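You operate a simulated robot arm through the tools that you are given. There is no shell and no other tool.

You are at the controls of a simulated robot arm. One attempt, no reset.

JOB
Set the controls near the top of the light table. At the end: the small purple dial is turned to 20; the small orange knob is turned to loose; the small yellow dial is turned to 50; the small white knob is turned to loose; whatever was shut is shut again. Leave all else as you found it, and nothing knocked over.

It is judged by the outcome, as a careful person would: the job done as asked, and still so three seconds after it is handed in. It fails if anything else is knocked over, pushed out of place, dropped, spilled or broken.

ROBOT AND FRAMES
A 6-joint arm with a two-finger parallel gripper, fixed in place. Base frame: the origin is at the foot of the arm, x ahead of it, y to its left, z up. Units: mm, rad, N and s.
With the tool pointing down near the work surface it reaches from about 300 to 660 mm from the base axis. Its first joint turns from -2.007 to 2.007 rad. Payload 3.43 kg.
The TCP is the grasp point between the finger pads, 34 mm short of the fingertips. In the tool frame z runs along the fingers and y along their closing line. Largest opening 128 mm; finger width 24, thickness 12; the body of the gripper, 48 by 130 mm, starts 96 mm behind the TCP.
Orientation is told as [roll, pitch, yaw] about the base's x, y, z axes, in that order, counted from this pose: with the fingers straight down and closing along the base's y, the tool's x points along the base's -x, its y along +y and its z along -z.

CONTROLS
- The arm moves only by the tool step_arm. Its argument "plan" is one flat list of numbers, 7 for each row, row after row: the shift along the tool's x, y, z in mm, then the turn, a rotation vector about the tool's x, y, z in rad, then the gripper command, from -1 (shut) to 1 (fully open), values between in proportion. In form: [dx, dy, dz, ax, ay, az, grip, dx, dy, dz, ax, ay, az, grip, ...]. A call has 1 to 20 rows; each row is the pose to reach, as a shift and turn from the pose commanded when the call began, along the tool's axes at that moment. A row lasts 0.2 s, in which the tool goes at most 50 mm and 0.15 rad; a call with a longer step from one row to the next is refused whole, and so is a gripper value outside its range. A pose out of reach is approached as far as the arm can. The call stops where the force on the tool passes 40 N (or 10 N more than at its start, if that is more) or the arm is blocked; 0.2 s more then pass. Each finger travels about 153 mm/s and halts on what it meets, pressing with about 38 N; the grip force reading is that of the motor and also rises with nothing between the fingers. The clock runs only during rows and for 0.2 s after the last one: add rows that repeat a pose to give the fingers time. The reply holds the time, the measured pose of the TCP, the force on the tool along the base axes, the opening and the grip force, in the units named above and with some noise, with the torque about the TCP (base axes, N m) and any sound that the robot's microphone picked up, and new pictures: "views" is both (left out), scene, wrist or none.
- Cameras (640 x 400 px; columns grow to the right, rows downward): "scene" is fixed at [45.5, -511.3, 1407.6]; the picture's right is [0.89, -0.46, 0.00], its down [-0.19, -0.36, -0.92] and it looks along [0.42, 0.81, -0.40] (base axes); focal length 326 px, centre (320, 200). "wrist" rides on the gripper at [76, -11, -160] in the tool frame; the picture's right is [0.15, 0.99, 0.00], its down [-0.88, 0.13, -0.46] and it looks along [-0.45, 0.07, 0.89] (tool axes); focal length 234 px, centre (320, 200). There is no depth. A picture from a camera that has moved, and an enlarged one, comes with that camera's place and axes in the base frame and with its lens. The place of the scene camera against the robot may be out by one fixed shift of up to 18 mm in any direction.
- slide_trunk(by): slides the trunk up (or, below 0, down) by that many mm; the arm rides with it, the base frame stays. It gives what a move gives, with no picture.
- enlarge(camera, box): a new picture of the part [left, top, right, bottom] of that camera's present view, enlarged. The clock stands still meanwhile.
- job_done(): hands the job in; it is judged then, once.

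Places have to be worked out from the pictures, the camera data and where the tool is seen. Open the gripper and draw the arm clear of the work before you hand the job in, unless the task says otherwise.

The tools are called as name(argument=value, ...) on one line, values as JSON. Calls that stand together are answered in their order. step_arm: Moves the arm, as the interface text tells. Its arguments: {"type":"object","properties":{"plan":{"type":"array","items":{"type":"number"}},"views":{"type":"string","enum":["both","scene","wrist","none"]}},"required":["plan"]} The other tools are called the same way: slide_trunk (by) slides the trunk up or down; enlarge (camera, box) takes an enlarged picture of a part of a camera's view; job_done () hands the job in.

At the start:

```text
t: 0.0
eef_pos: [404.8, 179.1, 1150.2]
tcp_rot: [0.0, 0.0, -0.002]
wrist_force: [-0.5, 0.0, 0.7]
ft_torque: [-0.04, 0.02, 0.0]
width: 128.3
grasp_force: 0.0
trunk travel left (down, up): [-875.0, 115.0]
```

scene: 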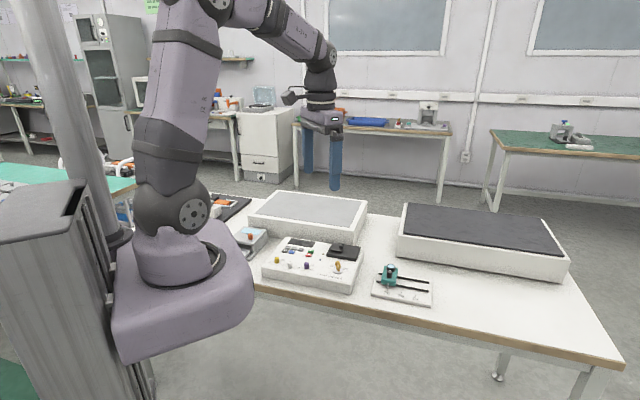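
wrist: 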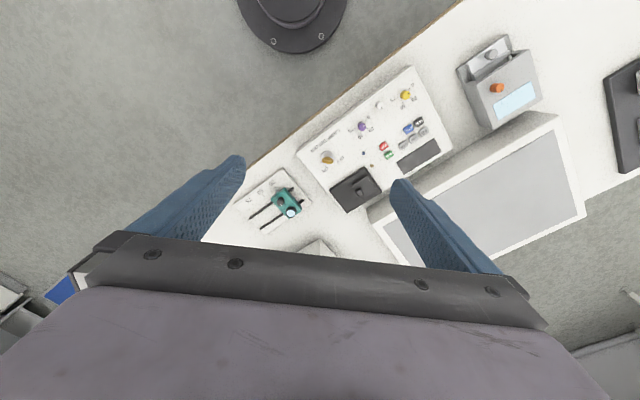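

The pictures show a bench with a control box, a light box, and other devices. I'll enlarge both views to find the knobs.

enlarge(camera="scene", box=[220, 180, 440, 310])

enlarge(camera="wrist", box=[290, 50, 460, 220])

enlarge(camera="wrist", box=[440, 20, 560, 140])

enlarge(camera="wrist", box=[220, 150, 330, 250])

```text
2.91 times, centred on (330, 245) of scene
camera zoom: at [45.5, -511.3, 1407.6], right [0.89, -0.46, 0.0], down [-0.19, -0.36, -0.92], along [0.42, 0.81, -0.4], focal length 949 px, centre (291, 69)
```

zoom: 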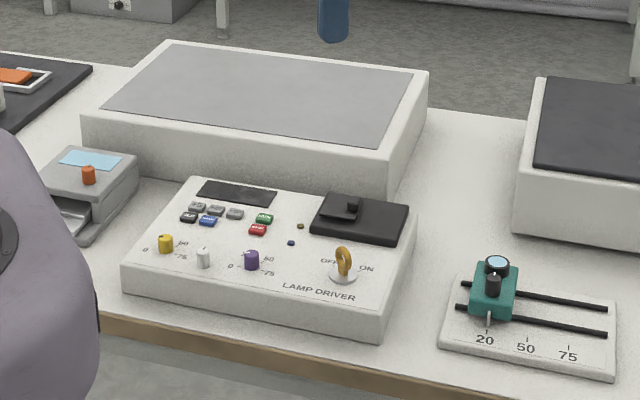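

```text
2.35 times, centred on (375, 135) of wrist
camera zoom: at [329.2, 167.9, 1307.9], right [-0.15, 0.99, 0.0], down [0.88, 0.13, 0.46], along [0.45, 0.07, -0.89], focal length 551 px, centre (191, 353)
```

zoom: 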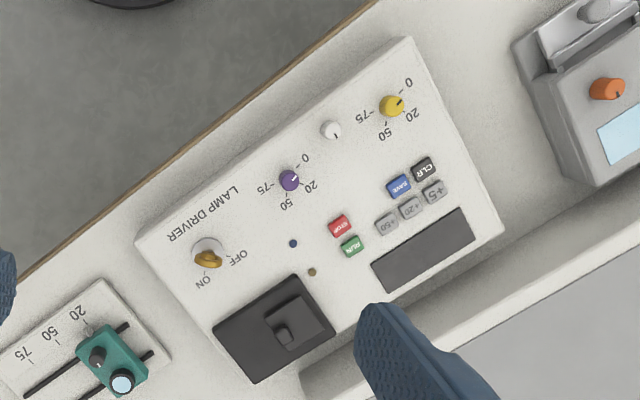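

```text
3.33 times, centred on (500, 80) of wrist
camera zoom: at [329.2, 167.9, 1307.9], right [-0.15, 0.99, 0.0], down [0.88, 0.13, 0.46], along [0.45, 0.07, -0.89], focal length 781 px, centre (-280, 600)
```

zoom: 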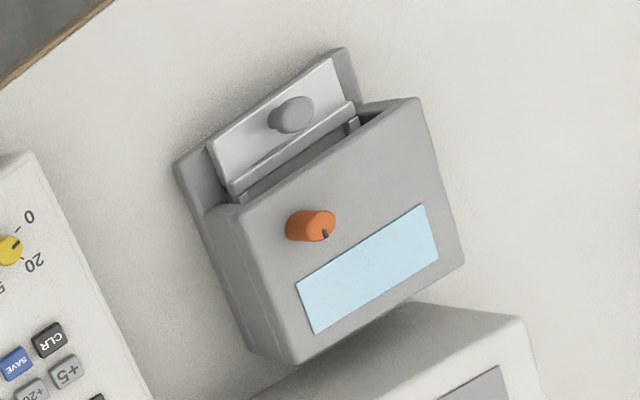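

```text
4.00 times, centred on (275, 200) of wrist
camera zoom: at [329.2, 167.9, 1307.9], right [-0.15, 0.99, 0.0], down [0.88, 0.13, 0.46], along [0.45, 0.07, -0.89], focal length 937 px, centre (500, 200)
```

zoom: 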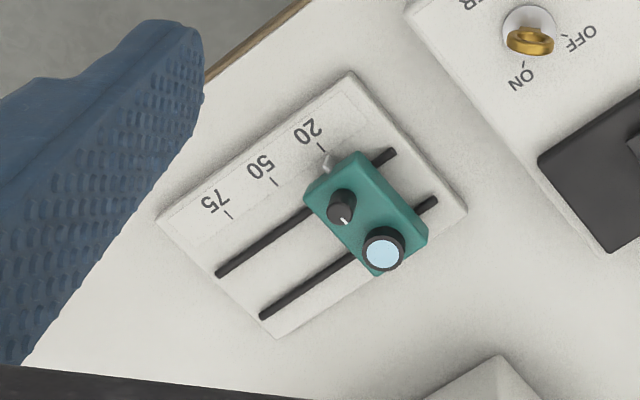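

The purple dial triangulates to about (401, 268, 805), the yellow to about (329, 339, 805), and the orange knob is on the grey device near (275, 530). I'll move above and behind these, staying high, for a closer look.

step_arm(plan=[15, 40, 20, 0, 0, 0, 1, 30, 80, 40, 0, 0, 0, 1, 45, 120, 60, 0, 0, 0, 1, 60, 160, 80, 0, 0, 0, 1, 75, 200, 100, 0, 0, 0, 1, 75, 200, 100, 0, 0, 0, 1])

```text
t: 1.4
eef_pos: [329.2, 382.5, 1052.1]
tcp_rot: [0.003, -0.001, 0.001]
wrist_force: [1.1, -0.2, 0.3]
ft_torque: [0.01, 0.0, 0.0]
width: 128.0
grasp_force: 0.1
trunk travel left (down, up): [-875.0, 115.0]
camera wrist: at [254.0, 369.7, 1210.1], right [-0.15, 0.99, 0.0], down [0.88, 0.13, 0.46], along [0.45, 0.07, -0.89], focal length 234 px, centre (320, 200)
```

scene: 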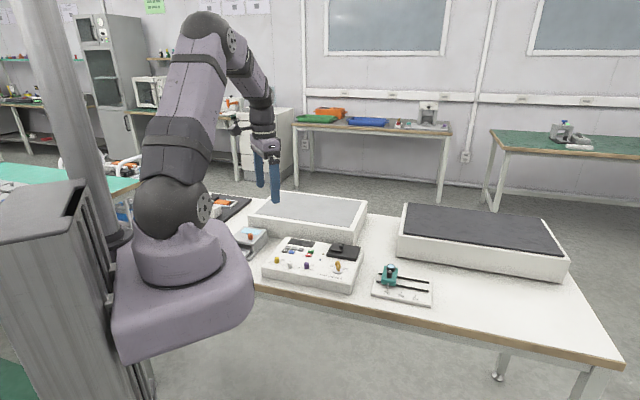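
wrist: 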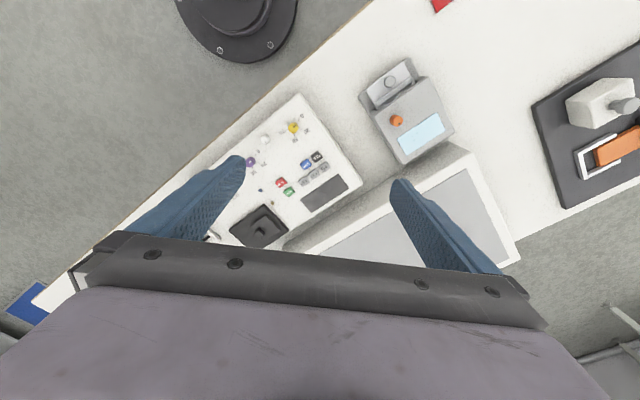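

The lamp driver, grey device and a black tray are now in view; enlarging each to read the markings.

enlarge(camera="wrist", box=[350, 50, 460, 170])

enlarge(camera="wrist", box=[225, 90, 355, 180])

enlarge(camera="wrist", box=[520, 50, 640, 210])

enlarge(camera="scene", box=[380, 190, 580, 310])

```text
3.33 times, centred on (405, 110) of wrist
camera zoom: at [254.0, 369.7, 1210.1], right [-0.15, 0.99, 0.0], down [0.88, 0.13, 0.46], along [0.45, 0.07, -0.89], focal length 781 px, centre (37, 500)
```

zoom: 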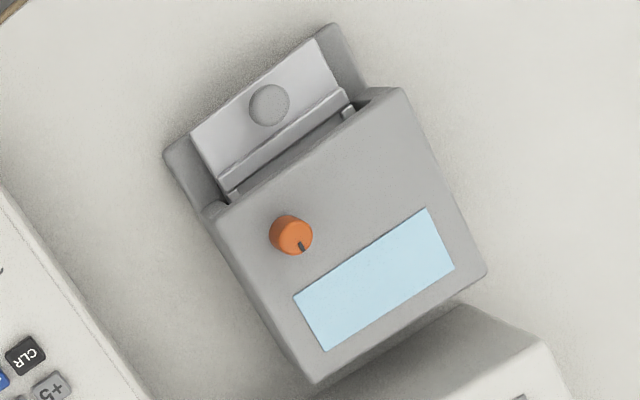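

```text
4.44 times, centred on (290, 135) of wrist
camera zoom: at [254.0, 369.7, 1210.1], right [-0.15, 0.99, 0.0], down [0.88, 0.13, 0.46], along [0.45, 0.07, -0.89], focal length 1041 px, centre (453, 489)
```

zoom: 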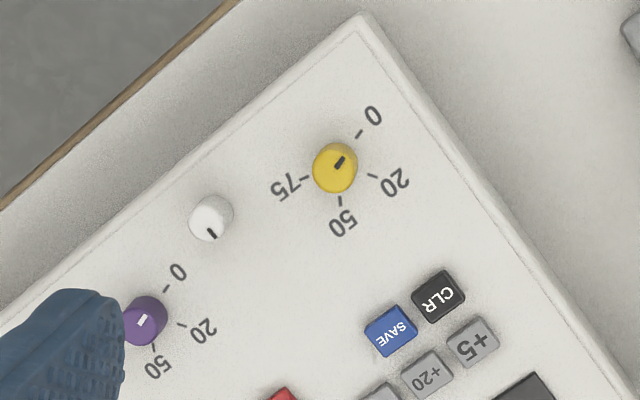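

```text
2.50 times, centred on (580, 130) of wrist
camera zoom: at [254.0, 369.7, 1210.1], right [-0.15, 0.99, 0.0], down [0.88, 0.13, 0.46], along [0.45, 0.07, -0.89], focal length 585 px, centre (-330, 375)
```

zoom: 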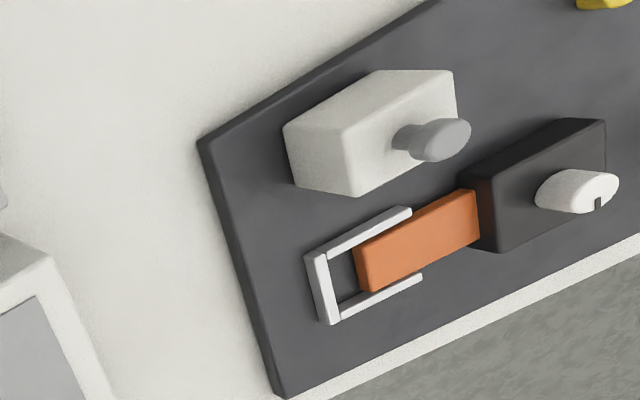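

```text
3.20 times, centred on (480, 250) of scene
camera zoom: at [45.5, -511.3, 1407.6], right [0.89, -0.46, 0.0], down [-0.19, -0.36, -0.92], along [0.42, 0.81, -0.4], focal length 1044 px, centre (-192, 40)
```

zoom: 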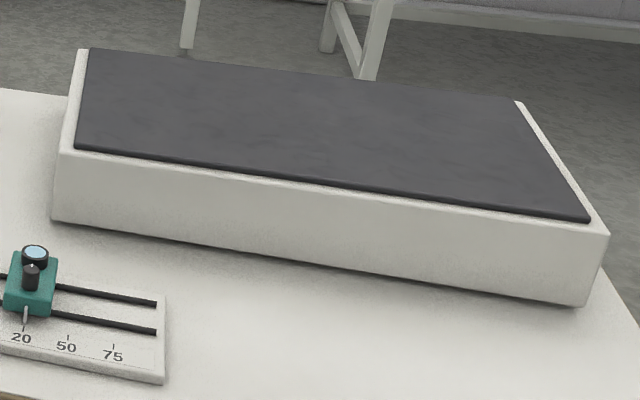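

Markings for "loose" aren't legible yet. I'll move closer to the grey device and lamp driver, staying well above the objects.

step_arm(plan=[25, 35, 10, 0, 0, 0, 0.5, 50, 70, 20, 0, 0, 0, 0.5, 75, 105, 40, 0, 0, 0, 0.5, 100, 135, 60, 0, 0, 0, 0.5, 100, 135, 80, 0, 0, 0, 0.5, 100, 135, 80, 0, 0, 0, 0.5])

```text
t: 2.8
eef_pos: [227.6, 515.3, 971.1]
tcp_rot: [0.0, 0.0, -0.001]
wrist_force: [0.6, -0.1, 0.8]
ft_torque: [0.0, -0.05, -0.03]
width: 96.1
grasp_force: 0.0
trunk travel left (down, up): [-875.0, 115.0]
camera wrist: at [152.5, 504.1, 1128.6], right [-0.15, 0.99, 0.0], down [0.88, 0.13, 0.46], along [0.45, 0.07, -0.89], focal length 234 px, centre (320, 200)
```

scene: 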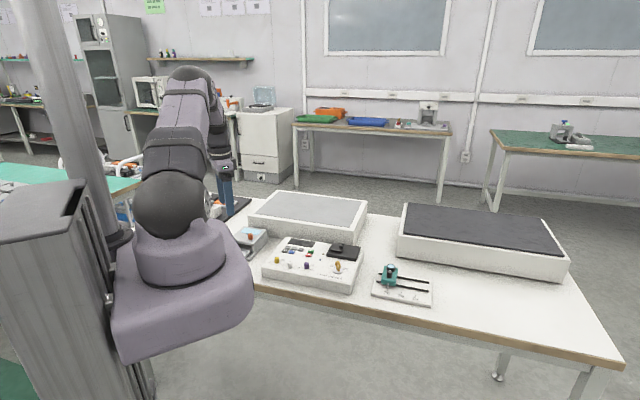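
wrist: 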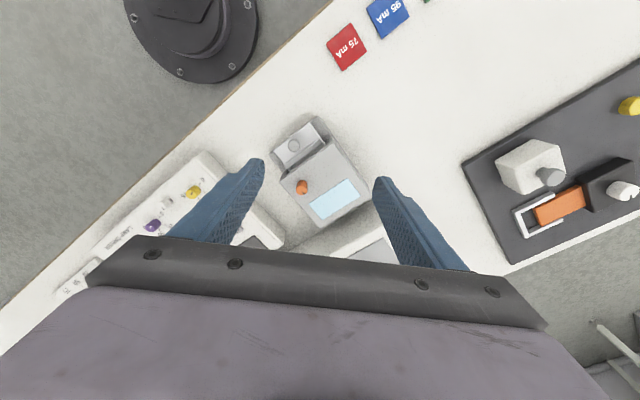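

enlarge(camera="wrist", box=[260, 110, 380, 230])

enlarge(camera="wrist", box=[310, 0, 470, 100])

enlarge(camera="wrist", box=[480, 60, 640, 260])

```text
3.33 times, centred on (320, 170) of wrist
camera zoom: at [152.5, 504.1, 1128.6], right [-0.15, 0.99, 0.0], down [0.88, 0.13, 0.46], along [0.45, 0.07, -0.89], focal length 781 px, centre (320, 300)
```

zoom: 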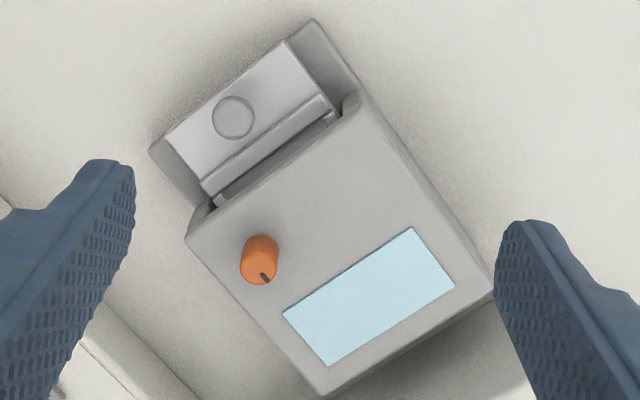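

```text
4.00 times, centred on (390, 50) of wrist
camera zoom: at [152.5, 504.1, 1128.6], right [-0.15, 0.99, 0.0], down [0.88, 0.13, 0.46], along [0.45, 0.07, -0.89], focal length 937 px, centre (40, 800)
```

zoom: 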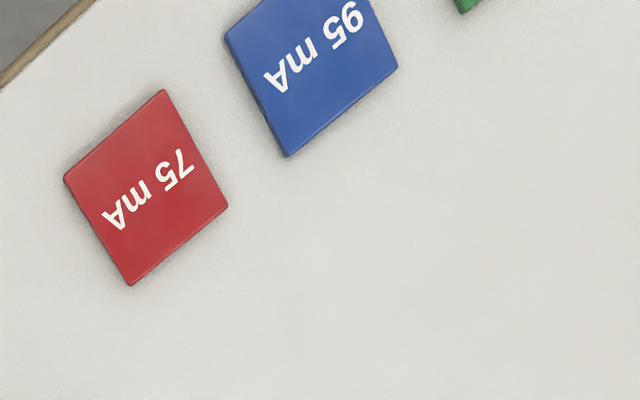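

```text
2.00 times, centred on (560, 160) of wrist
camera zoom: at [152.5, 504.1, 1128.6], right [-0.15, 0.99, 0.0], down [0.88, 0.13, 0.46], along [0.45, 0.07, -0.89], focal length 468 px, centre (-160, 280)
```

zoom: 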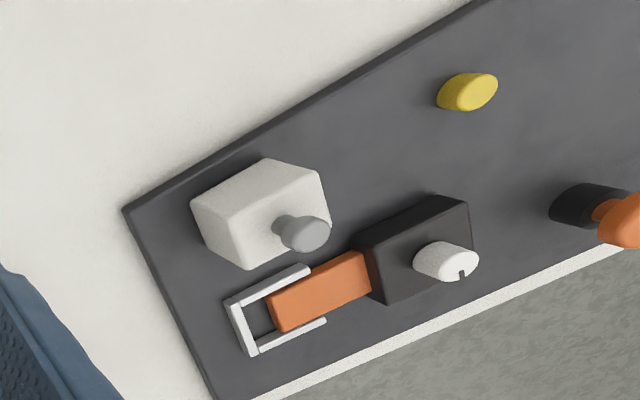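

Neither knob shows visible labels here, and there is a black plate with more controls further left. I'll raise, turn the tool to look that way, and inspect it.

step_arm(plan=[10, 10, -10, 0, 0, -0.14, 0.5, 20, 20, -20, 0, 0, -0.28, 0.5, 30, 30, -30, 0, 0, -0.42, 0.5, 40, 40, -40, 0, 0, -0.56, 0.5, 50, 50, -50, 0, 0, -0.7, 0.5, 60, 60, -60, 0, 0, -0.84, 0.5, 70, 70, -70, 0, 0, -0.98, 0.5, 70, 80, -80, 0, 0, -1.1, 0.5, 70, 80, -80, 0, 0, -1.1, 0.5])

```text
t: 4.8
eef_pos: [156.9, 585.0, 1047.2]
tcp_rot: [0.001, 0.0, 1.103]
wrist_force: [0.1, 0.2, -0.1]
ft_torque: [0.02, 0.01, 0.01]
width: 96.2
grasp_force: 0.0
out of reach, approached as far as the arm can: row 8, 9
trunk travel left (down, up): [-875.0, 115.0]
camera wrist: at [133.7, 511.8, 1204.7], right [-0.95, 0.32, 0.0], down [0.28, 0.85, 0.45], along [0.14, 0.43, -0.89], focal length 234 px, centre (320, 200)
```

scene: 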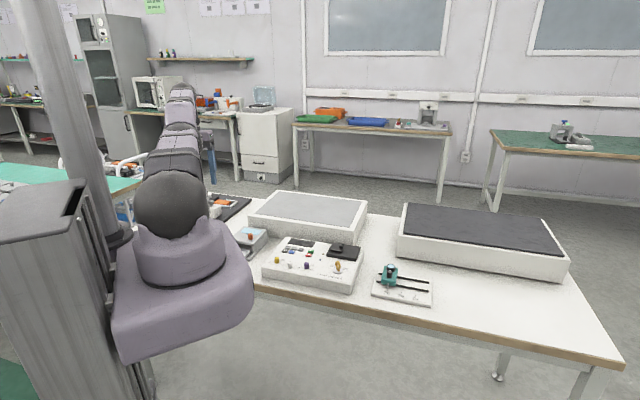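
wrist: 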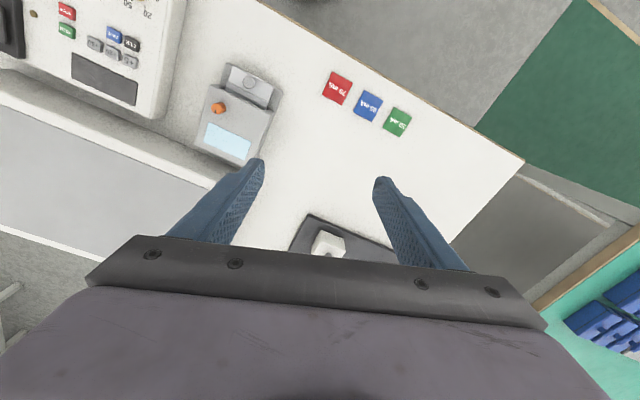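

The black plate lies about 800 mm out, beyond reach; the purple, yellow and white controls on the lamp driver and the orange one on the grey device match the job. I'll go over the yellow dial (about (329, 337, 816)) at yaw ≈ 0.785, still high, to look closely.

step_arm(plan=[18, -33, 5, 0, 0, 0.04, 0.5, 36, -66, 10, 0, 0, 0.08, 0.5, 54, -100, 15, 0, 0, 0.12, 0.5, 72, -133, 25, 0, 0, 0.16, 0.4, 90, -166, 35, 0, 0, 0.2, 0.3, 108, -199, 50, 0, 0, 0.24, 0.2, 126, -232, 70, 0, 0, 0.28, 0.1, 144, -265, 95, 0, 0, 0.318, 0.1, 144, -265, 105, 0, 0, 0.318, 0.1, 144, -265, 105, 0, 0, 0.318, 0.1])

```text
t: 7.0
eef_pos: [287.5, 546.0, 1051.2]
tcp_rot: [-0.003, 0.001, 0.781]
wrist_force: [1.0, -0.6, -0.2]
ft_torque: [-0.01, -0.01, 0.0]
width: 70.3
grasp_force: 0.1
out of reach, approached as far as the arm can: row 1, 2, 3, 4, 5, 6, 7, 8, 9, 10
trunk travel left (down, up): [-875.0, 115.0]
camera wrist: at [242.4, 483.9, 1209.3], right [-0.8, 0.6, 0.0], down [0.53, 0.71, 0.45], along [0.27, 0.36, -0.89], focal length 234 px, centre (320, 200)
```

scene: 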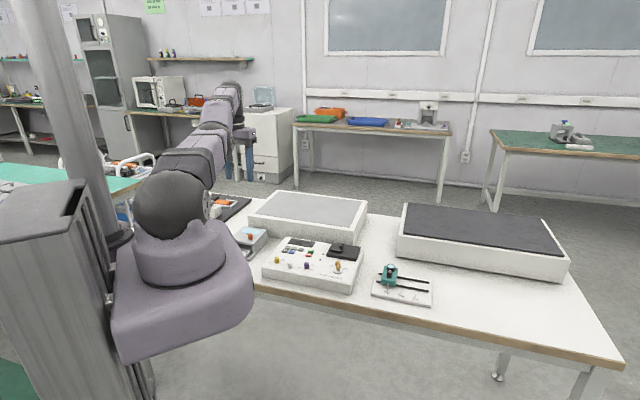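
wrist: 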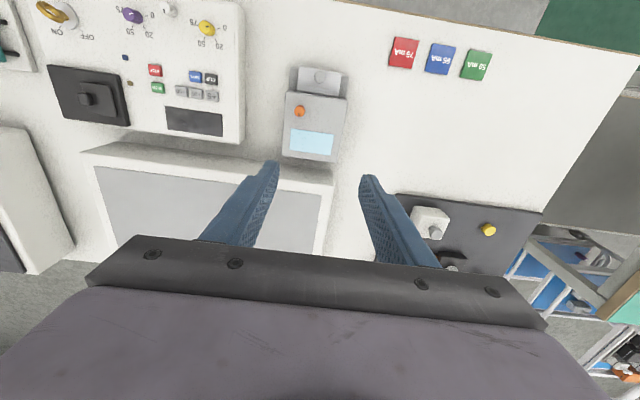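

The move fell short at the reach boundary (now at (288, 546)). I'll send a hold to see what the controller regards as the commanded pose.

step_arm(plan=[0, 0, 0, 0, 0, 0, 0.1, 0, 0, 0, 0, 0, 0, 0.1], views="none")

enlarge(camera="wrist", box=[30, 0, 250, 150])

enlarge(camera="wrist", box=[400, 180, 560, 280])

```text
t: 7.6
eef_pos: [288.2, 544.2, 1050.2]
tcp_rot: [0.001, 0.001, 0.782]
wrist_force: [0.3, -0.4, -1.4]
ft_torque: [-0.01, -0.02, -0.01]
width: 70.4
grasp_force: 0.1
trunk travel left (down, up): [-875.0, 115.0]
```

```text
2.67 times, centred on (140, 75) of wrist
camera zoom: at [242.7, 483.8, 1209.4], right [-0.8, 0.6, 0.0], down [0.53, 0.71, 0.45], along [0.27, 0.36, -0.89], focal length 624 px, centre (800, 533)
```

zoom: 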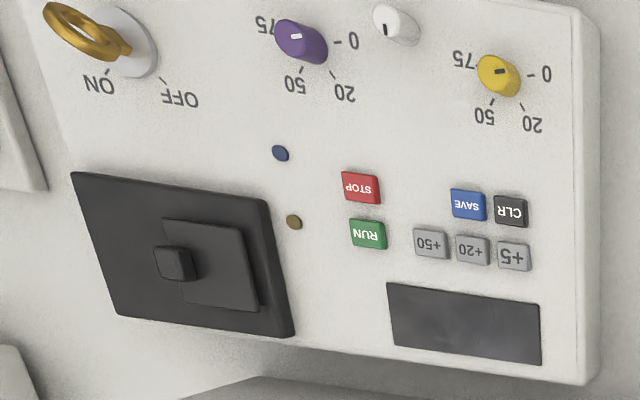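

```text
4.00 times, centred on (480, 230) of wrist
camera zoom: at [242.7, 483.8, 1209.4], right [-0.8, 0.6, 0.0], down [0.53, 0.71, 0.45], along [0.27, 0.36, -0.89], focal length 937 px, centre (-320, 80)
```

zoom: 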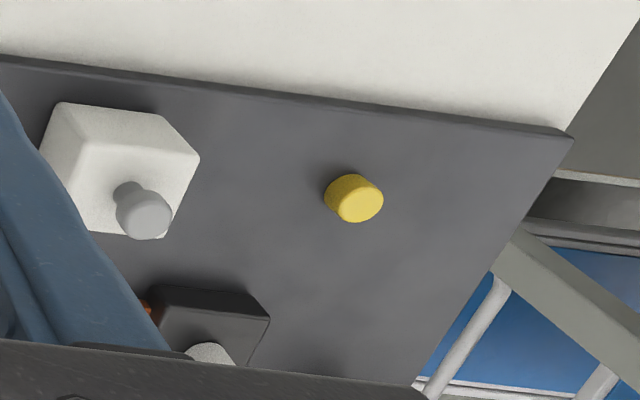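

Hold works from the present pose. Retrying the move to above the yellow dial from here.

step_arm(plan=[20, -29, 5, 0, 0, 0, 0.1, 40, -58, 15, 0, 0, 0, 0.1, 60, -88, 30, 0, 0, 0, 0.1, 80, -118, 50, 0, 0, 0, 0, 100, -148, 75, 0, 0, 0, -0.1, 117, -176, 100, 0, 0, 0, -0.1, 117, -176, 100, 0, 0, 0, -0.1], views="wrist")

```text
t: 9.2
eef_pos: [353.0, 513.9, 1047.4]
tcp_rot: [0.001, 0.002, 0.781]
wrist_force: [0.0, 1.0, 0.1]
ft_torque: [-0.01, -0.01, 0.01]
width: 57.4
grasp_force: 0.0
out of reach, approached as far as the arm can: row 1, 2, 3, 4, 5, 6, 7
trunk travel left (down, up): [-875.0, 115.0]
camera wrist: at [308.0, 452.2, 1206.6], right [-0.8, 0.6, 0.0], down [0.53, 0.71, 0.45], along [0.27, 0.36, -0.89], focal length 234 px, centre (320, 200)
```

wrist: 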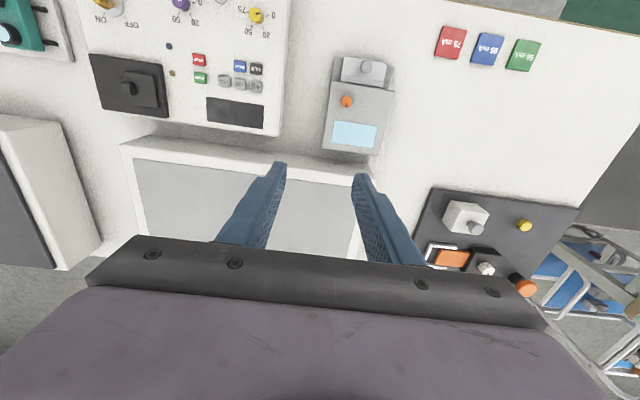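

The arm seems stuck at the outer reach boundary (r ≈ 623). I'll try a pure inward-and-up move to get off it.

step_arm(plan=[15, -10, -10, 0, 0, 0, -0.1, 30, -20, -20, 0, 0, 0, -0.1, 50, -30, -30, 0, 0, 0, -0.1, 80, -40, -30, 0, 0, 0, -0.1, 80, -40, -30, 0, 0, 0, -0.1], views="scene")

```text
t: 10.4
eef_pos: [359.9, 501.8, 1079.0]
tcp_rot: [0.0, 0.004, 0.784]
wrist_force: [-1.1, 1.5, -0.6]
ft_torque: [-0.01, -0.01, 0.0]
width: 57.5
grasp_force: 0.1
out of reach, approached as far as the arm can: row 1, 2, 3, 4, 5
trunk travel left (down, up): [-875.0, 115.0]
```

scene: 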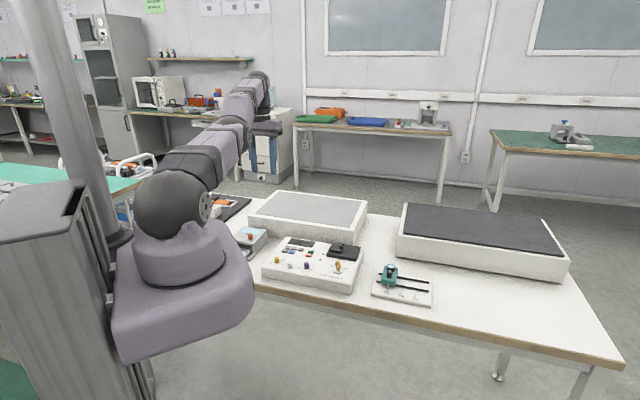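

The arm is stretched straight, a singular pose. I'll command a purely radial inward pull and hold it for a while so the elbow can bend.

step_arm(plan=[30, -5, 4, 0, 0, 0, -0.1, 60, -10, 8, 0, 0, 0, -0.1, 90, -15, 12, 0, 0, 0, -0.1, 120, -20, 16, 0, 0, 0, -0.1, 120, -20, 16, 0, 0, 0, -0.1, 120, -20, 16, 0, 0, 0, -0.1, 120, -20, 16, 0, 0, 0, -0.1, 120, -20, 16, 0, 0, 0, -0.1, 120, -20, 16, 0, 0, 0, -0.1, 120, -20, 16, 0, 0, 0, -0.1], views="scene")

```text
t: 12.6
eef_pos: [360.6, 501.5, 1078.8]
tcp_rot: [0.0, 0.003, 0.783]
wrist_force: [0.3, -0.3, -0.1]
ft_torque: [0.0, 0.04, -0.03]
width: 57.3
grasp_force: 0.1
out of reach, approached as far as the arm can: row 1, 2, 3, 4, 5, 6, 7, 8, 9, 10
trunk travel left (down, up): [-875.0, 115.0]
```

scene: 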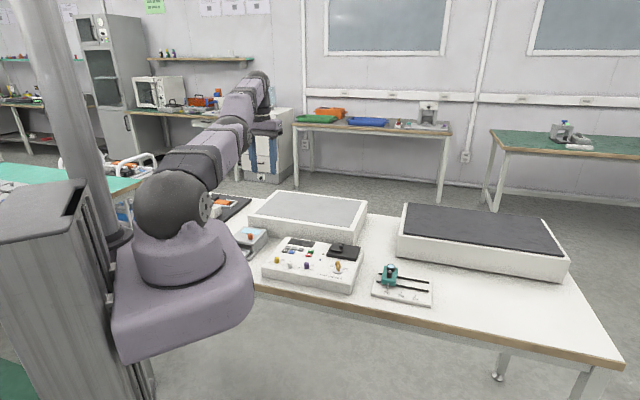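

Still stuck. A purely downward (tangential) move should bend the elbow the proper way, and at constant radius it goes inside the reach sphere; below is only the light box, far lower.

step_arm(plan=[0, 0, 20, 0, 0, 0, -0.1, 0, 0, 40, 0, 0, 0, -0.1, 0, 0, 60, 0, 0, 0, -0.1, 0, 0, 60, 0, 0, 0, -0.1], views="none")

```text
t: 13.6
eef_pos: [365.1, 510.5, 1024.1]
tcp_rot: [0.002, 0.001, 0.781]
wrist_force: [1.0, -0.6, -0.4]
ft_torque: [0.0, 0.04, 0.02]
width: 57.7
grasp_force: 0.1
out of reach, approached as far as the arm can: row 1, 2, 3, 4
trunk travel left (down, up): [-875.0, 115.0]
```

Still sliding along the boundary. Let me look at the arm's configuration closely.

enlarge(camera="scene", box=[120, 50, 320, 280])

```text
1.74 times, centred on (220, 165) of scene
camera zoom: at [45.5, -511.3, 1407.6], right [0.89, -0.46, 0.0], down [-0.19, -0.36, -0.92], along [0.42, 0.81, -0.4], focal length 567 px, centre (494, 261)
```

zoom: 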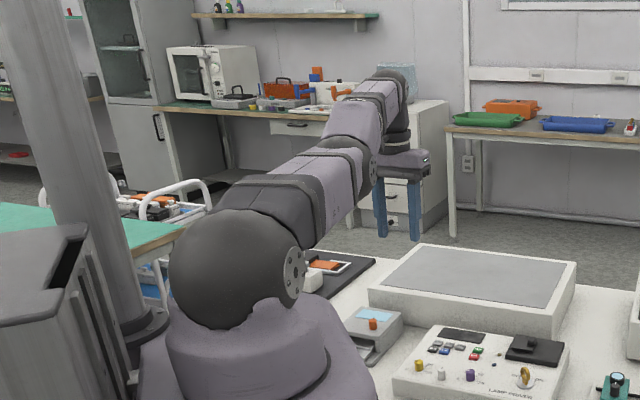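

The arm is straight and has probably tipped just past straight against the elbow limit. I'll push outward and down to force it through straight onto the normal elbow-up side, then pull back inward in the next call.

step_arm(plan=[-25, 0, 20, 0, 0, 0, -0.1, -50, 0, 50, 0, 0, 0, -0.1, -50, 0, 90, 0, 0, 0, -0.1, -30, 0, 100, 0, 0, 0, -0.1, 0, 0, 105, 0, 0, 0, -0.1, 30, 0, 105, 0, 0, 0, -0.1, 60, 0, 100, 0, 0, 0, -0.1], views="none")

```text
t: 15.2
eef_pos: [361.0, 518.9, 919.3]
tcp_rot: [0.001, 0.002, 0.782]
wrist_force: [-0.3, -0.3, -0.8]
ft_torque: [-0.01, 0.02, -0.01]
width: 57.7
grasp_force: 0.0
out of reach, approached as far as the arm can: row 1, 2, 3, 4, 5, 6, 7
trunk travel left (down, up): [-875.0, 115.0]
```

The arm still tracks the boundary: with equal links, pure translation doesn't bend the elbow, but a pitch rotation does. I'll tilt the fingers back toward the base while drawing inward and up, which should bend the elbow the right way.

step_arm(plan=[30, 0, -10, 0, 0.12, 0, -0.1, 70, 0, -20, 0, 0.24, 0, -0.1, 110, 0, -30, 0, 0.36, 0, -0.1, 155, 0, -40, 0, 0.48, 0, -0.1, 200, 0, -50, 0, 0.6, 0, -0.1, 220, 0, -50, 0, 0.6, 0, -0.1, 220, 0, -50, 0, 0.6, 0, -0.1], views="none")

```text
t: 16.8
eef_pos: [204.6, 365.9, 968.3]
tcp_rot: [0.001, 0.598, 0.784]
wrist_force: [0.3, 0.0, -1.1]
ft_torque: [0.02, 0.05, 0.0]
width: 57.3
grasp_force: 0.0
out of reach, approached as far as the arm can: row 2, 3, 4, 5
trunk travel left (down, up): [-875.0, 115.0]
```

Escaped: the pose is now inside reach. Untilting and moving over the yellow dial.

step_arm(plan=[-11, -22, -8, 0, -0.12, 0, -0.1, -22, -44, -16, 0, -0.24, 0, -0.1, -33, -66, -24, 0, -0.36, 0, -0.1, -44, -88, -32, 0, -0.48, 0, -0.1, -55.5, -108, -38, 0, -0.6, 0, -0.1, -55.5, -108, -38, 0, -0.6, 0, -0.1], views="both")

```text
t: 18.2
eef_pos: [326.2, 335.2, 967.7]
tcp_rot: [0.0, -0.001, 0.784]
wrist_force: [-0.3, 0.2, 0.0]
ft_torque: [-0.03, -0.01, -0.02]
width: 57.6
grasp_force: 0.0
trunk travel left (down, up): [-875.0, 115.0]
camera wrist: at [281.9, 272.9, 1126.1], right [-0.8, 0.6, 0.0], down [0.53, 0.71, 0.46], along [0.27, 0.37, -0.89], focal length 234 px, centre (320, 200)
```

scene: 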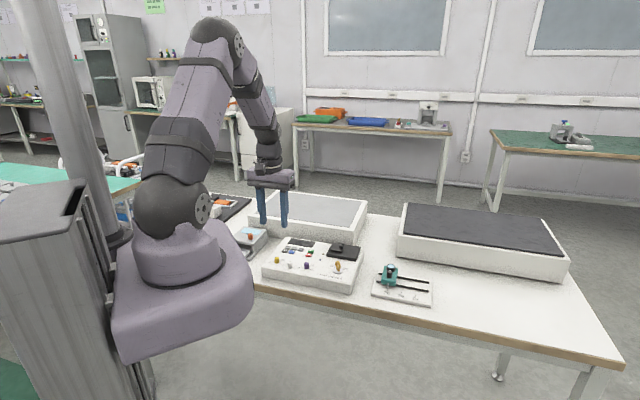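
wrist: 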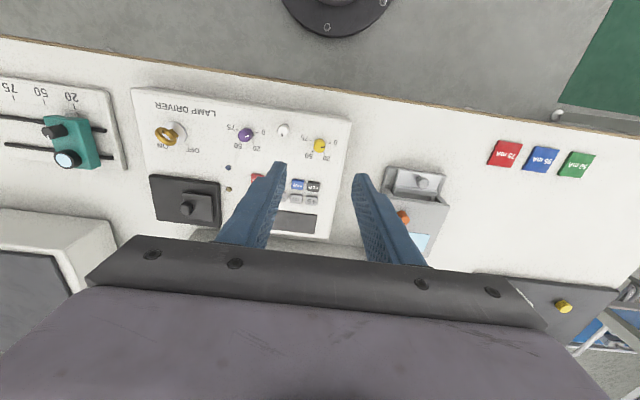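

Good clear view from the near side. Enlarging the three lamp-driver controls.

enlarge(camera="wrist", box=[210, 105, 350, 190])

enlarge(camera="wrist", box=[130, 85, 250, 165])

enlarge(camera="wrist", box=[140, 160, 240, 230])

enlarge(camera="wrist", box=[370, 150, 470, 260])

enlarge(camera="wrist", box=[0, 70, 130, 190])

```text
4.57 times, centred on (280, 148) of wrist
camera zoom: at [281.9, 272.9, 1126.1], right [-0.8, 0.6, 0.0], down [0.53, 0.71, 0.46], along [0.27, 0.37, -0.89], focal length 1070 px, centre (503, 440)
```

zoom: 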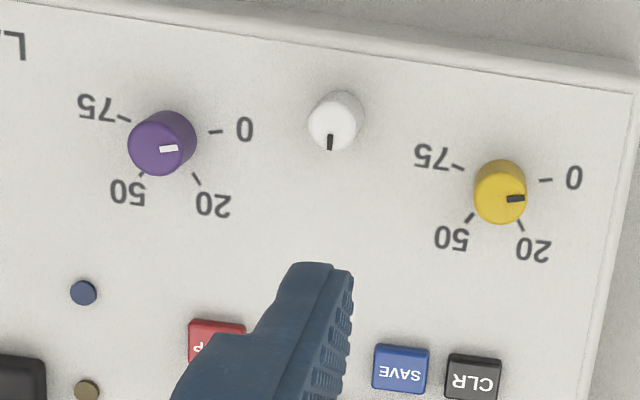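

```text
5.00 times, centred on (190, 125) of wrist
camera zoom: at [281.9, 272.9, 1126.1], right [-0.8, 0.6, 0.0], down [0.53, 0.71, 0.46], along [0.27, 0.37, -0.89], focal length 1171 px, centre (970, 575)
```

zoom: 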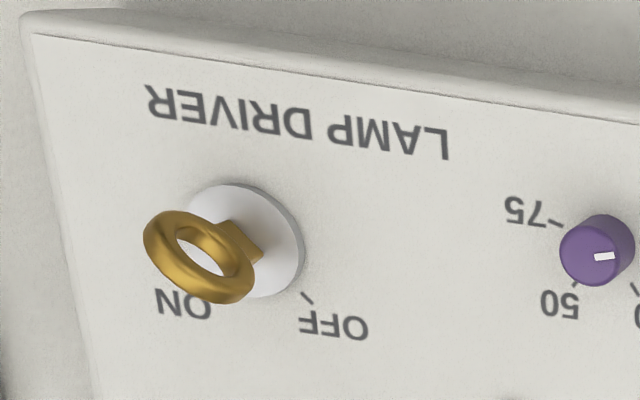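

```text
5.71 times, centred on (190, 195) of wrist
camera zoom: at [281.9, 272.9, 1126.1], right [-0.8, 0.6, 0.0], down [0.53, 0.71, 0.46], along [0.27, 0.37, -0.89], focal length 1338 px, centre (1063, 229)
```

zoom: 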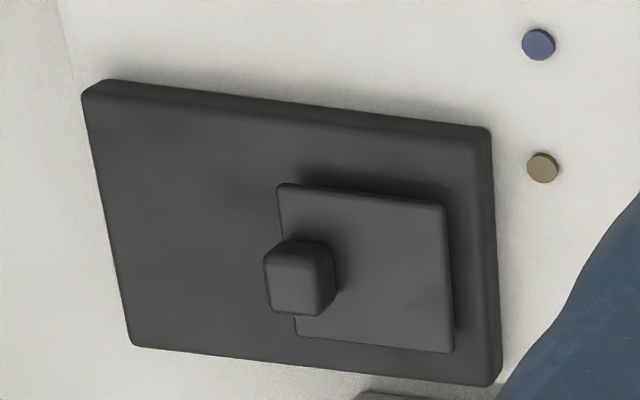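

```text
3.64 times, centred on (420, 205) of wrist
camera zoom: at [281.9, 272.9, 1126.1], right [-0.8, 0.6, 0.0], down [0.53, 0.71, 0.46], along [0.27, 0.37, -0.89], focal length 852 px, centre (-44, 182)
```

zoom: 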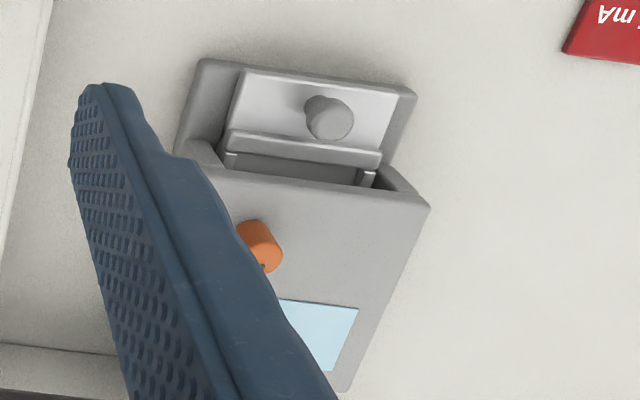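

```text
3.33 times, centred on (65, 130) of wrist
camera zoom: at [281.9, 272.9, 1126.1], right [-0.8, 0.6, 0.0], down [0.53, 0.71, 0.46], along [0.27, 0.37, -0.89], focal length 781 px, centre (1170, 433)
```

zoom: 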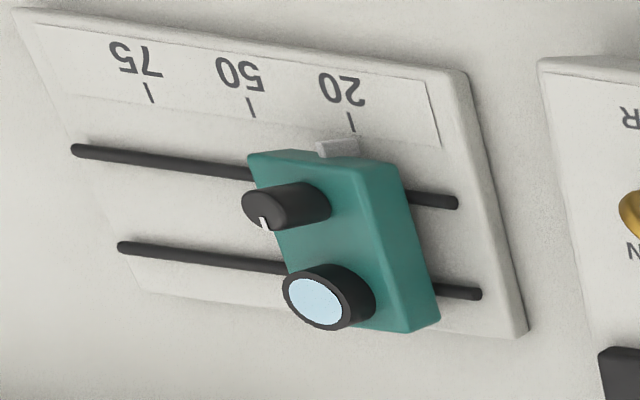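

Both dials read 0 (scale marks about 70° apart, clockwise); white and orange knobs are unlabelled and point "up", so loosening is counter-clockwise. I put white at about (355, 293, 812), and I'll hover over it with the tool at yaw 0 and the fingers at about 40 mm.

step_arm(plan=[2, -10, 10, 0, 0, 0.14, -0.2, 4, -20, 20, 0, 0, 0.28, -0.3, 5, -30, 30, 0, 0, 0.42, -0.375, 7, -40, 45, 0, 0, 0.56, -0.375, 9, -50, 60, 0, 0, 0.7, -0.375, 9, -50, 68, 0, 0, 0.784, -0.375, 9, -50, 68, 0, 0, 0.784, -0.375], views="wrist")

```text
t: 19.8
eef_pos: [355.8, 292.5, 899.1]
tcp_rot: [0.001, 0.001, -0.004]
wrist_force: [0.3, -0.1, 0.4]
ft_torque: [0.03, 0.02, -0.03]
width: 39.8
grasp_force: 0.2
trunk travel left (down, up): [-875.0, 115.0]
camera wrist: at [280.5, 280.6, 1058.0], right [-0.14, 0.99, 0.0], down [0.88, 0.13, 0.46], along [0.45, 0.07, -0.89], focal length 234 px, centre (320, 200)
```

wrist: 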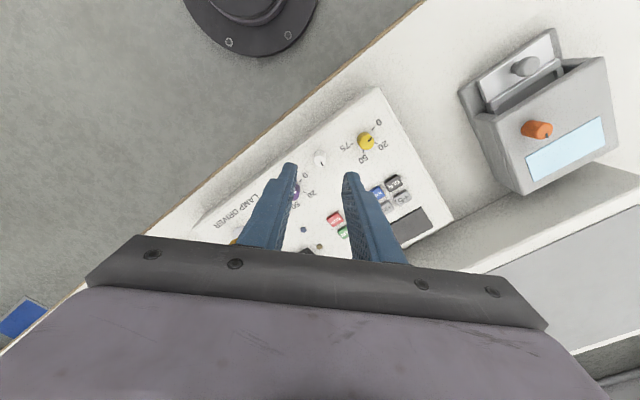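

White shows between the fingers as expected. Enlarging for precise alignment.

enlarge(camera="wrist", box=[280, 130, 360, 190])

enlarge(camera="wrist", box=[460, 30, 630, 200])

```text
6.67 times, centred on (320, 160) of wrist
camera zoom: at [280.5, 280.6, 1058.0], right [-0.14, 0.99, 0.0], down [0.88, 0.13, 0.46], along [0.45, 0.07, -0.89], focal length 1561 px, centre (320, 467)
```

zoom: 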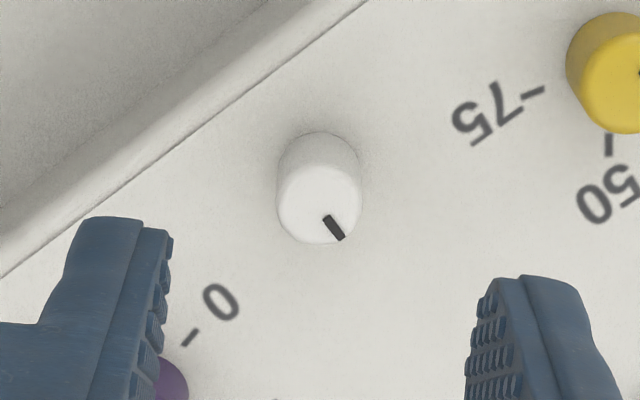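

```text
2.35 times, centred on (545, 115) of wrist
camera zoom: at [280.5, 280.6, 1058.0], right [-0.14, 0.99, 0.0], down [0.88, 0.13, 0.46], along [0.45, 0.07, -0.89], focal length 551 px, centre (-209, 400)
```

zoom: 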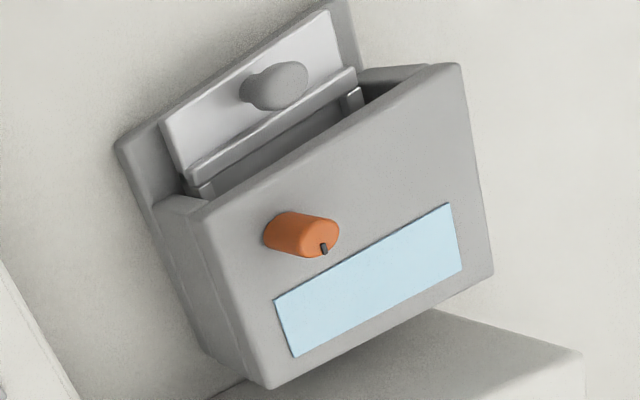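

White's centre is within ~1 mm of the TCP. Descending so that the fingertips stop a few mm above the panel (TCP z ≈ 840).

step_arm(plan=[-0.5, 0, 20, 0, 0, 0, -0.375, -1, 0, 40, 0, 0, 0, -0.375, -1, 0, 52, 0, 0, 0, -0.375, -1, 0, 59, 0, 0, 0, -0.375, -1, 0, 59, 0, 0, 0, -0.375], views="wrist")

enlarge(camera="wrist", box=[260, 130, 380, 250])

enlarge(camera="scene", box=[255, 225, 345, 285])

```text
t: 21.0
eef_pos: [356.1, 293.5, 842.0]
tcp_rot: [-0.001, 0.001, 0.0]
wrist_force: [-1.0, 0.4, 0.1]
ft_torque: [-0.02, -0.02, -0.03]
width: 39.8
grasp_force: 0.0
trunk travel left (down, up): [-875.0, 115.0]
camera wrist: at [282.1, 281.3, 999.4], right [-0.14, 0.99, 0.0], down [0.88, 0.13, 0.46], along [0.45, 0.07, -0.89], focal length 234 px, centre (320, 200)
```

wrist: 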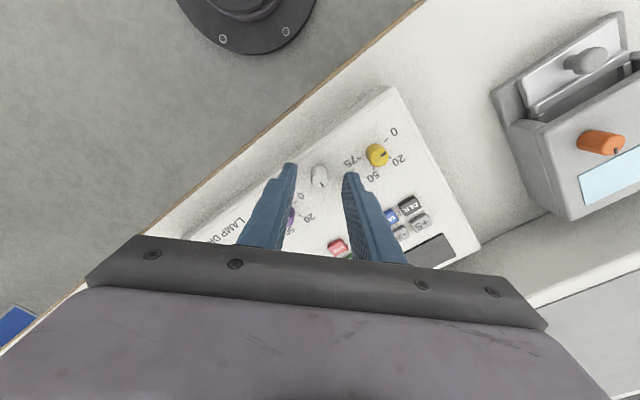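

```text
3.33 times, centred on (320, 190) of wrist
camera zoom: at [282.1, 281.3, 999.4], right [-0.14, 0.99, 0.0], down [0.88, 0.13, 0.46], along [0.45, 0.07, -0.89], focal length 781 px, centre (320, 233)
```

zoom: 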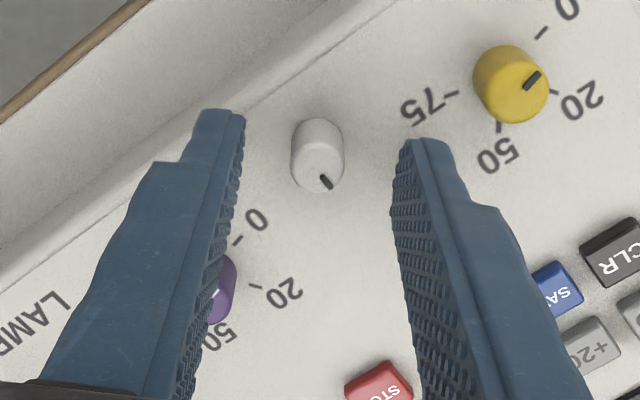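

```text
6.67 times, centred on (300, 255) of scene
camera zoom: at [45.5, -511.3, 1407.6], right [0.89, -0.46, 0.0], down [-0.19, -0.36, -0.92], along [0.42, 0.81, -0.4], focal length 2175 px, centre (453, -167)
```

zoom: 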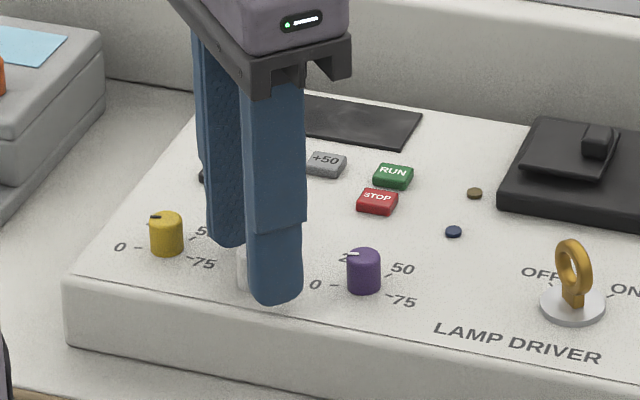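

Fingers straddle the white knob evenly with tips about 10 mm above the panel (panel ≈ 798). Lowering 5 mm more and closing on it.

step_arm(plan=[0, 0, 3, 0, 0, 0, -0.375, 0, 0, 5, 0, 0, 0, -0.375, 0, 0, 5, 0, 0, 0, -0.6, 0, 0, 5, 0, 0, 0, -0.8, 0, 0, 5, 0, 0, 0, -1, 0, 0, 5, 0, 0, 0, -1], views="wrist")

enlarge(camera="wrist", box=[260, 130, 380, 250])

```text
t: 22.4
eef_pos: [357.9, 290.7, 837.1]
tcp_rot: [-0.002, 0.001, -0.003]
wrist_force: [-0.1, -5.0, 0.0]
ft_torque: [-0.11, -0.18, -0.04]
width: 13.8
grasp_force: 45.4
trunk travel left (down, up): [-875.0, 115.0]
camera wrist: at [281.7, 280.4, 994.6], right [-0.14, 0.99, 0.0], down [0.88, 0.13, 0.46], along [0.45, 0.07, -0.89], focal length 234 px, centre (320, 200)
```

wrist: 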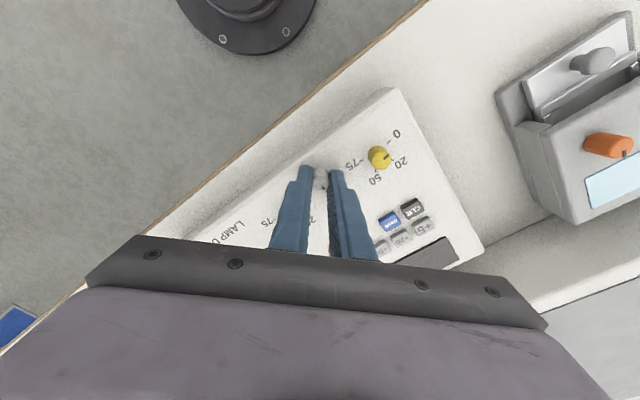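

```text
3.33 times, centred on (320, 190) of wrist
camera zoom: at [281.7, 280.4, 994.6], right [-0.14, 0.99, 0.0], down [0.88, 0.13, 0.46], along [0.45, 0.07, -0.89], focal length 781 px, centre (320, 233)
```

zoom: 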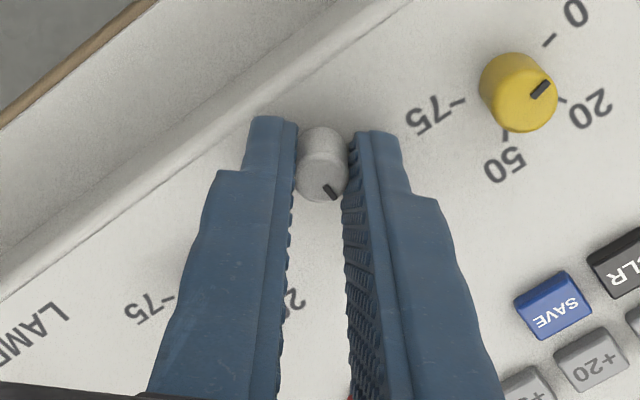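

Knob gripped (13.8 mm wide, slight side load since it sits ~2.5 mm toward −y). I'll re-centre and begin turning counter-clockwise a little, watching the torque.

step_arm(plan=[0, -2, 0, 0, 0, 0, -1, 0, -2, 0, 0, 0, -0.1, -1, 0, -2, 0, 0, 0, -0.2, -1, 0, -2, 0, 0, 0, -0.3, -1, 0, -2, 0, 0, 0, -0.3, -1], views="wrist")

enlarge(camera="wrist", box=[260, 130, 380, 250])

```text
t: 23.6
eef_pos: [356.1, 292.8, 835.1]
tcp_rot: [-0.001, -0.001, 0.3]
wrist_force: [-5.1, 10.5, -9.8]
ft_torque: [0.58, -0.18, 0.02]
width: 13.7
grasp_force: 45.2
trunk travel left (down, up): [-875.0, 115.0]
camera wrist: at [288.1, 258.8, 994.5], right [-0.43, 0.9, 0.0], down [0.8, 0.38, 0.46], along [0.41, 0.2, -0.89], focal length 234 px, centre (320, 200)
```

wrist: 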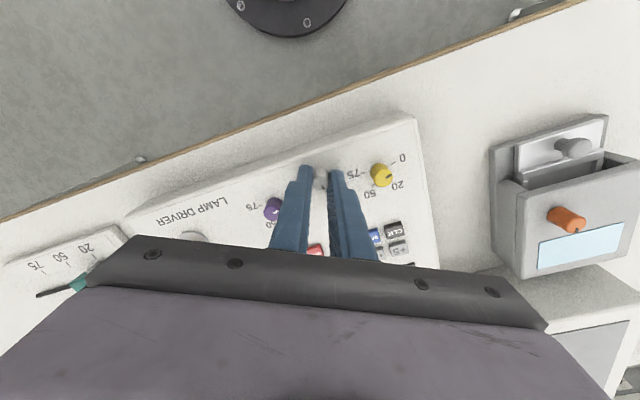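

```text
3.33 times, centred on (320, 190) of wrist
camera zoom: at [288.1, 258.8, 994.5], right [-0.43, 0.9, 0.0], down [0.8, 0.38, 0.46], along [0.41, 0.2, -0.89], focal length 781 px, centre (320, 233)
```

zoom: 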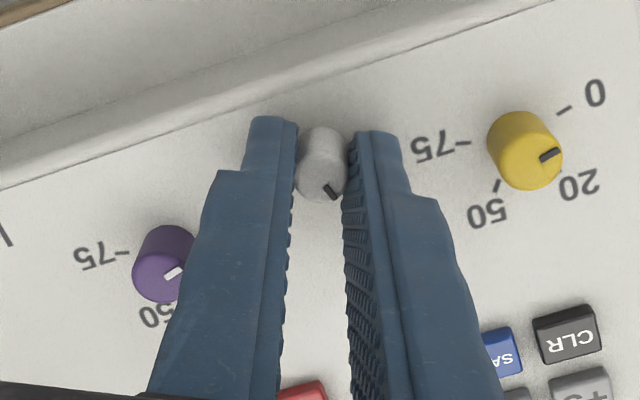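

The knob turns with the fingers, no torsional resistance. I'll shift back ~1.3 mm to unload the side force and keep turning counter-clockwise toward 90°.

step_arm(plan=[-0.4, 1.3, 0, 0, 0, 0, -1, -0.4, 1.3, 0, 0, 0, -0.1, -1, -0.4, 1.3, 0, 0, 0, -0.2, -1, -0.4, 1.3, 0, 0, 0, -0.3, -1, -0.4, 1.3, 0, 0, 0, -0.4, -1, -0.4, 1.3, 0, 0, 0, -0.5, -1, -0.4, 1.3, 0, 0, 0, -0.5, -1], views="wrist")

enlarge(camera="wrist", box=[260, 130, 380, 250])

```text
t: 25.2
eef_pos: [356.4, 292.6, 836.5]
tcp_rot: [0.001, 0.001, 0.799]
wrist_force: [-3.5, 2.8, -4.7]
ft_torque: [-0.11, 0.35, 0.0]
width: 13.6
grasp_force: 44.5
trunk travel left (down, up): [-875.0, 115.0]
camera wrist: at [312.4, 230.4, 994.7], right [-0.81, 0.58, 0.0], down [0.52, 0.72, 0.45], along [0.27, 0.37, -0.89], focal length 234 px, centre (320, 200)
```

wrist: 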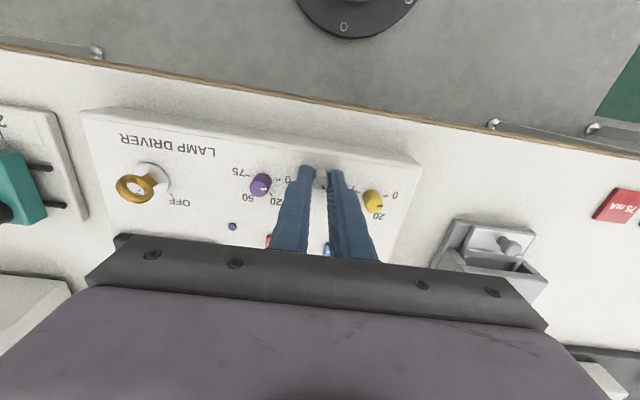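

```text
3.33 times, centred on (320, 190) of wrist
camera zoom: at [312.4, 230.4, 994.7], right [-0.81, 0.58, 0.0], down [0.52, 0.72, 0.45], along [0.27, 0.37, -0.89], focal length 781 px, centre (320, 233)
```

zoom: 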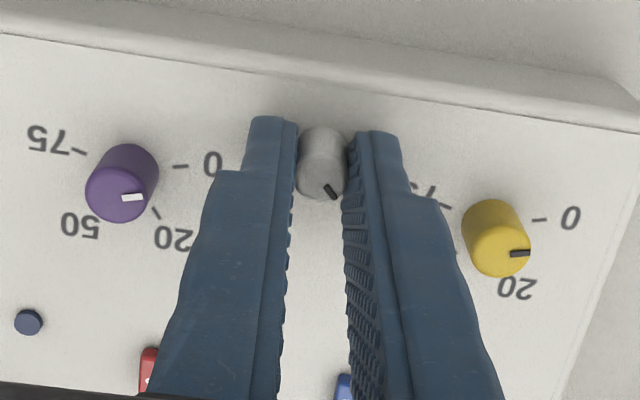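

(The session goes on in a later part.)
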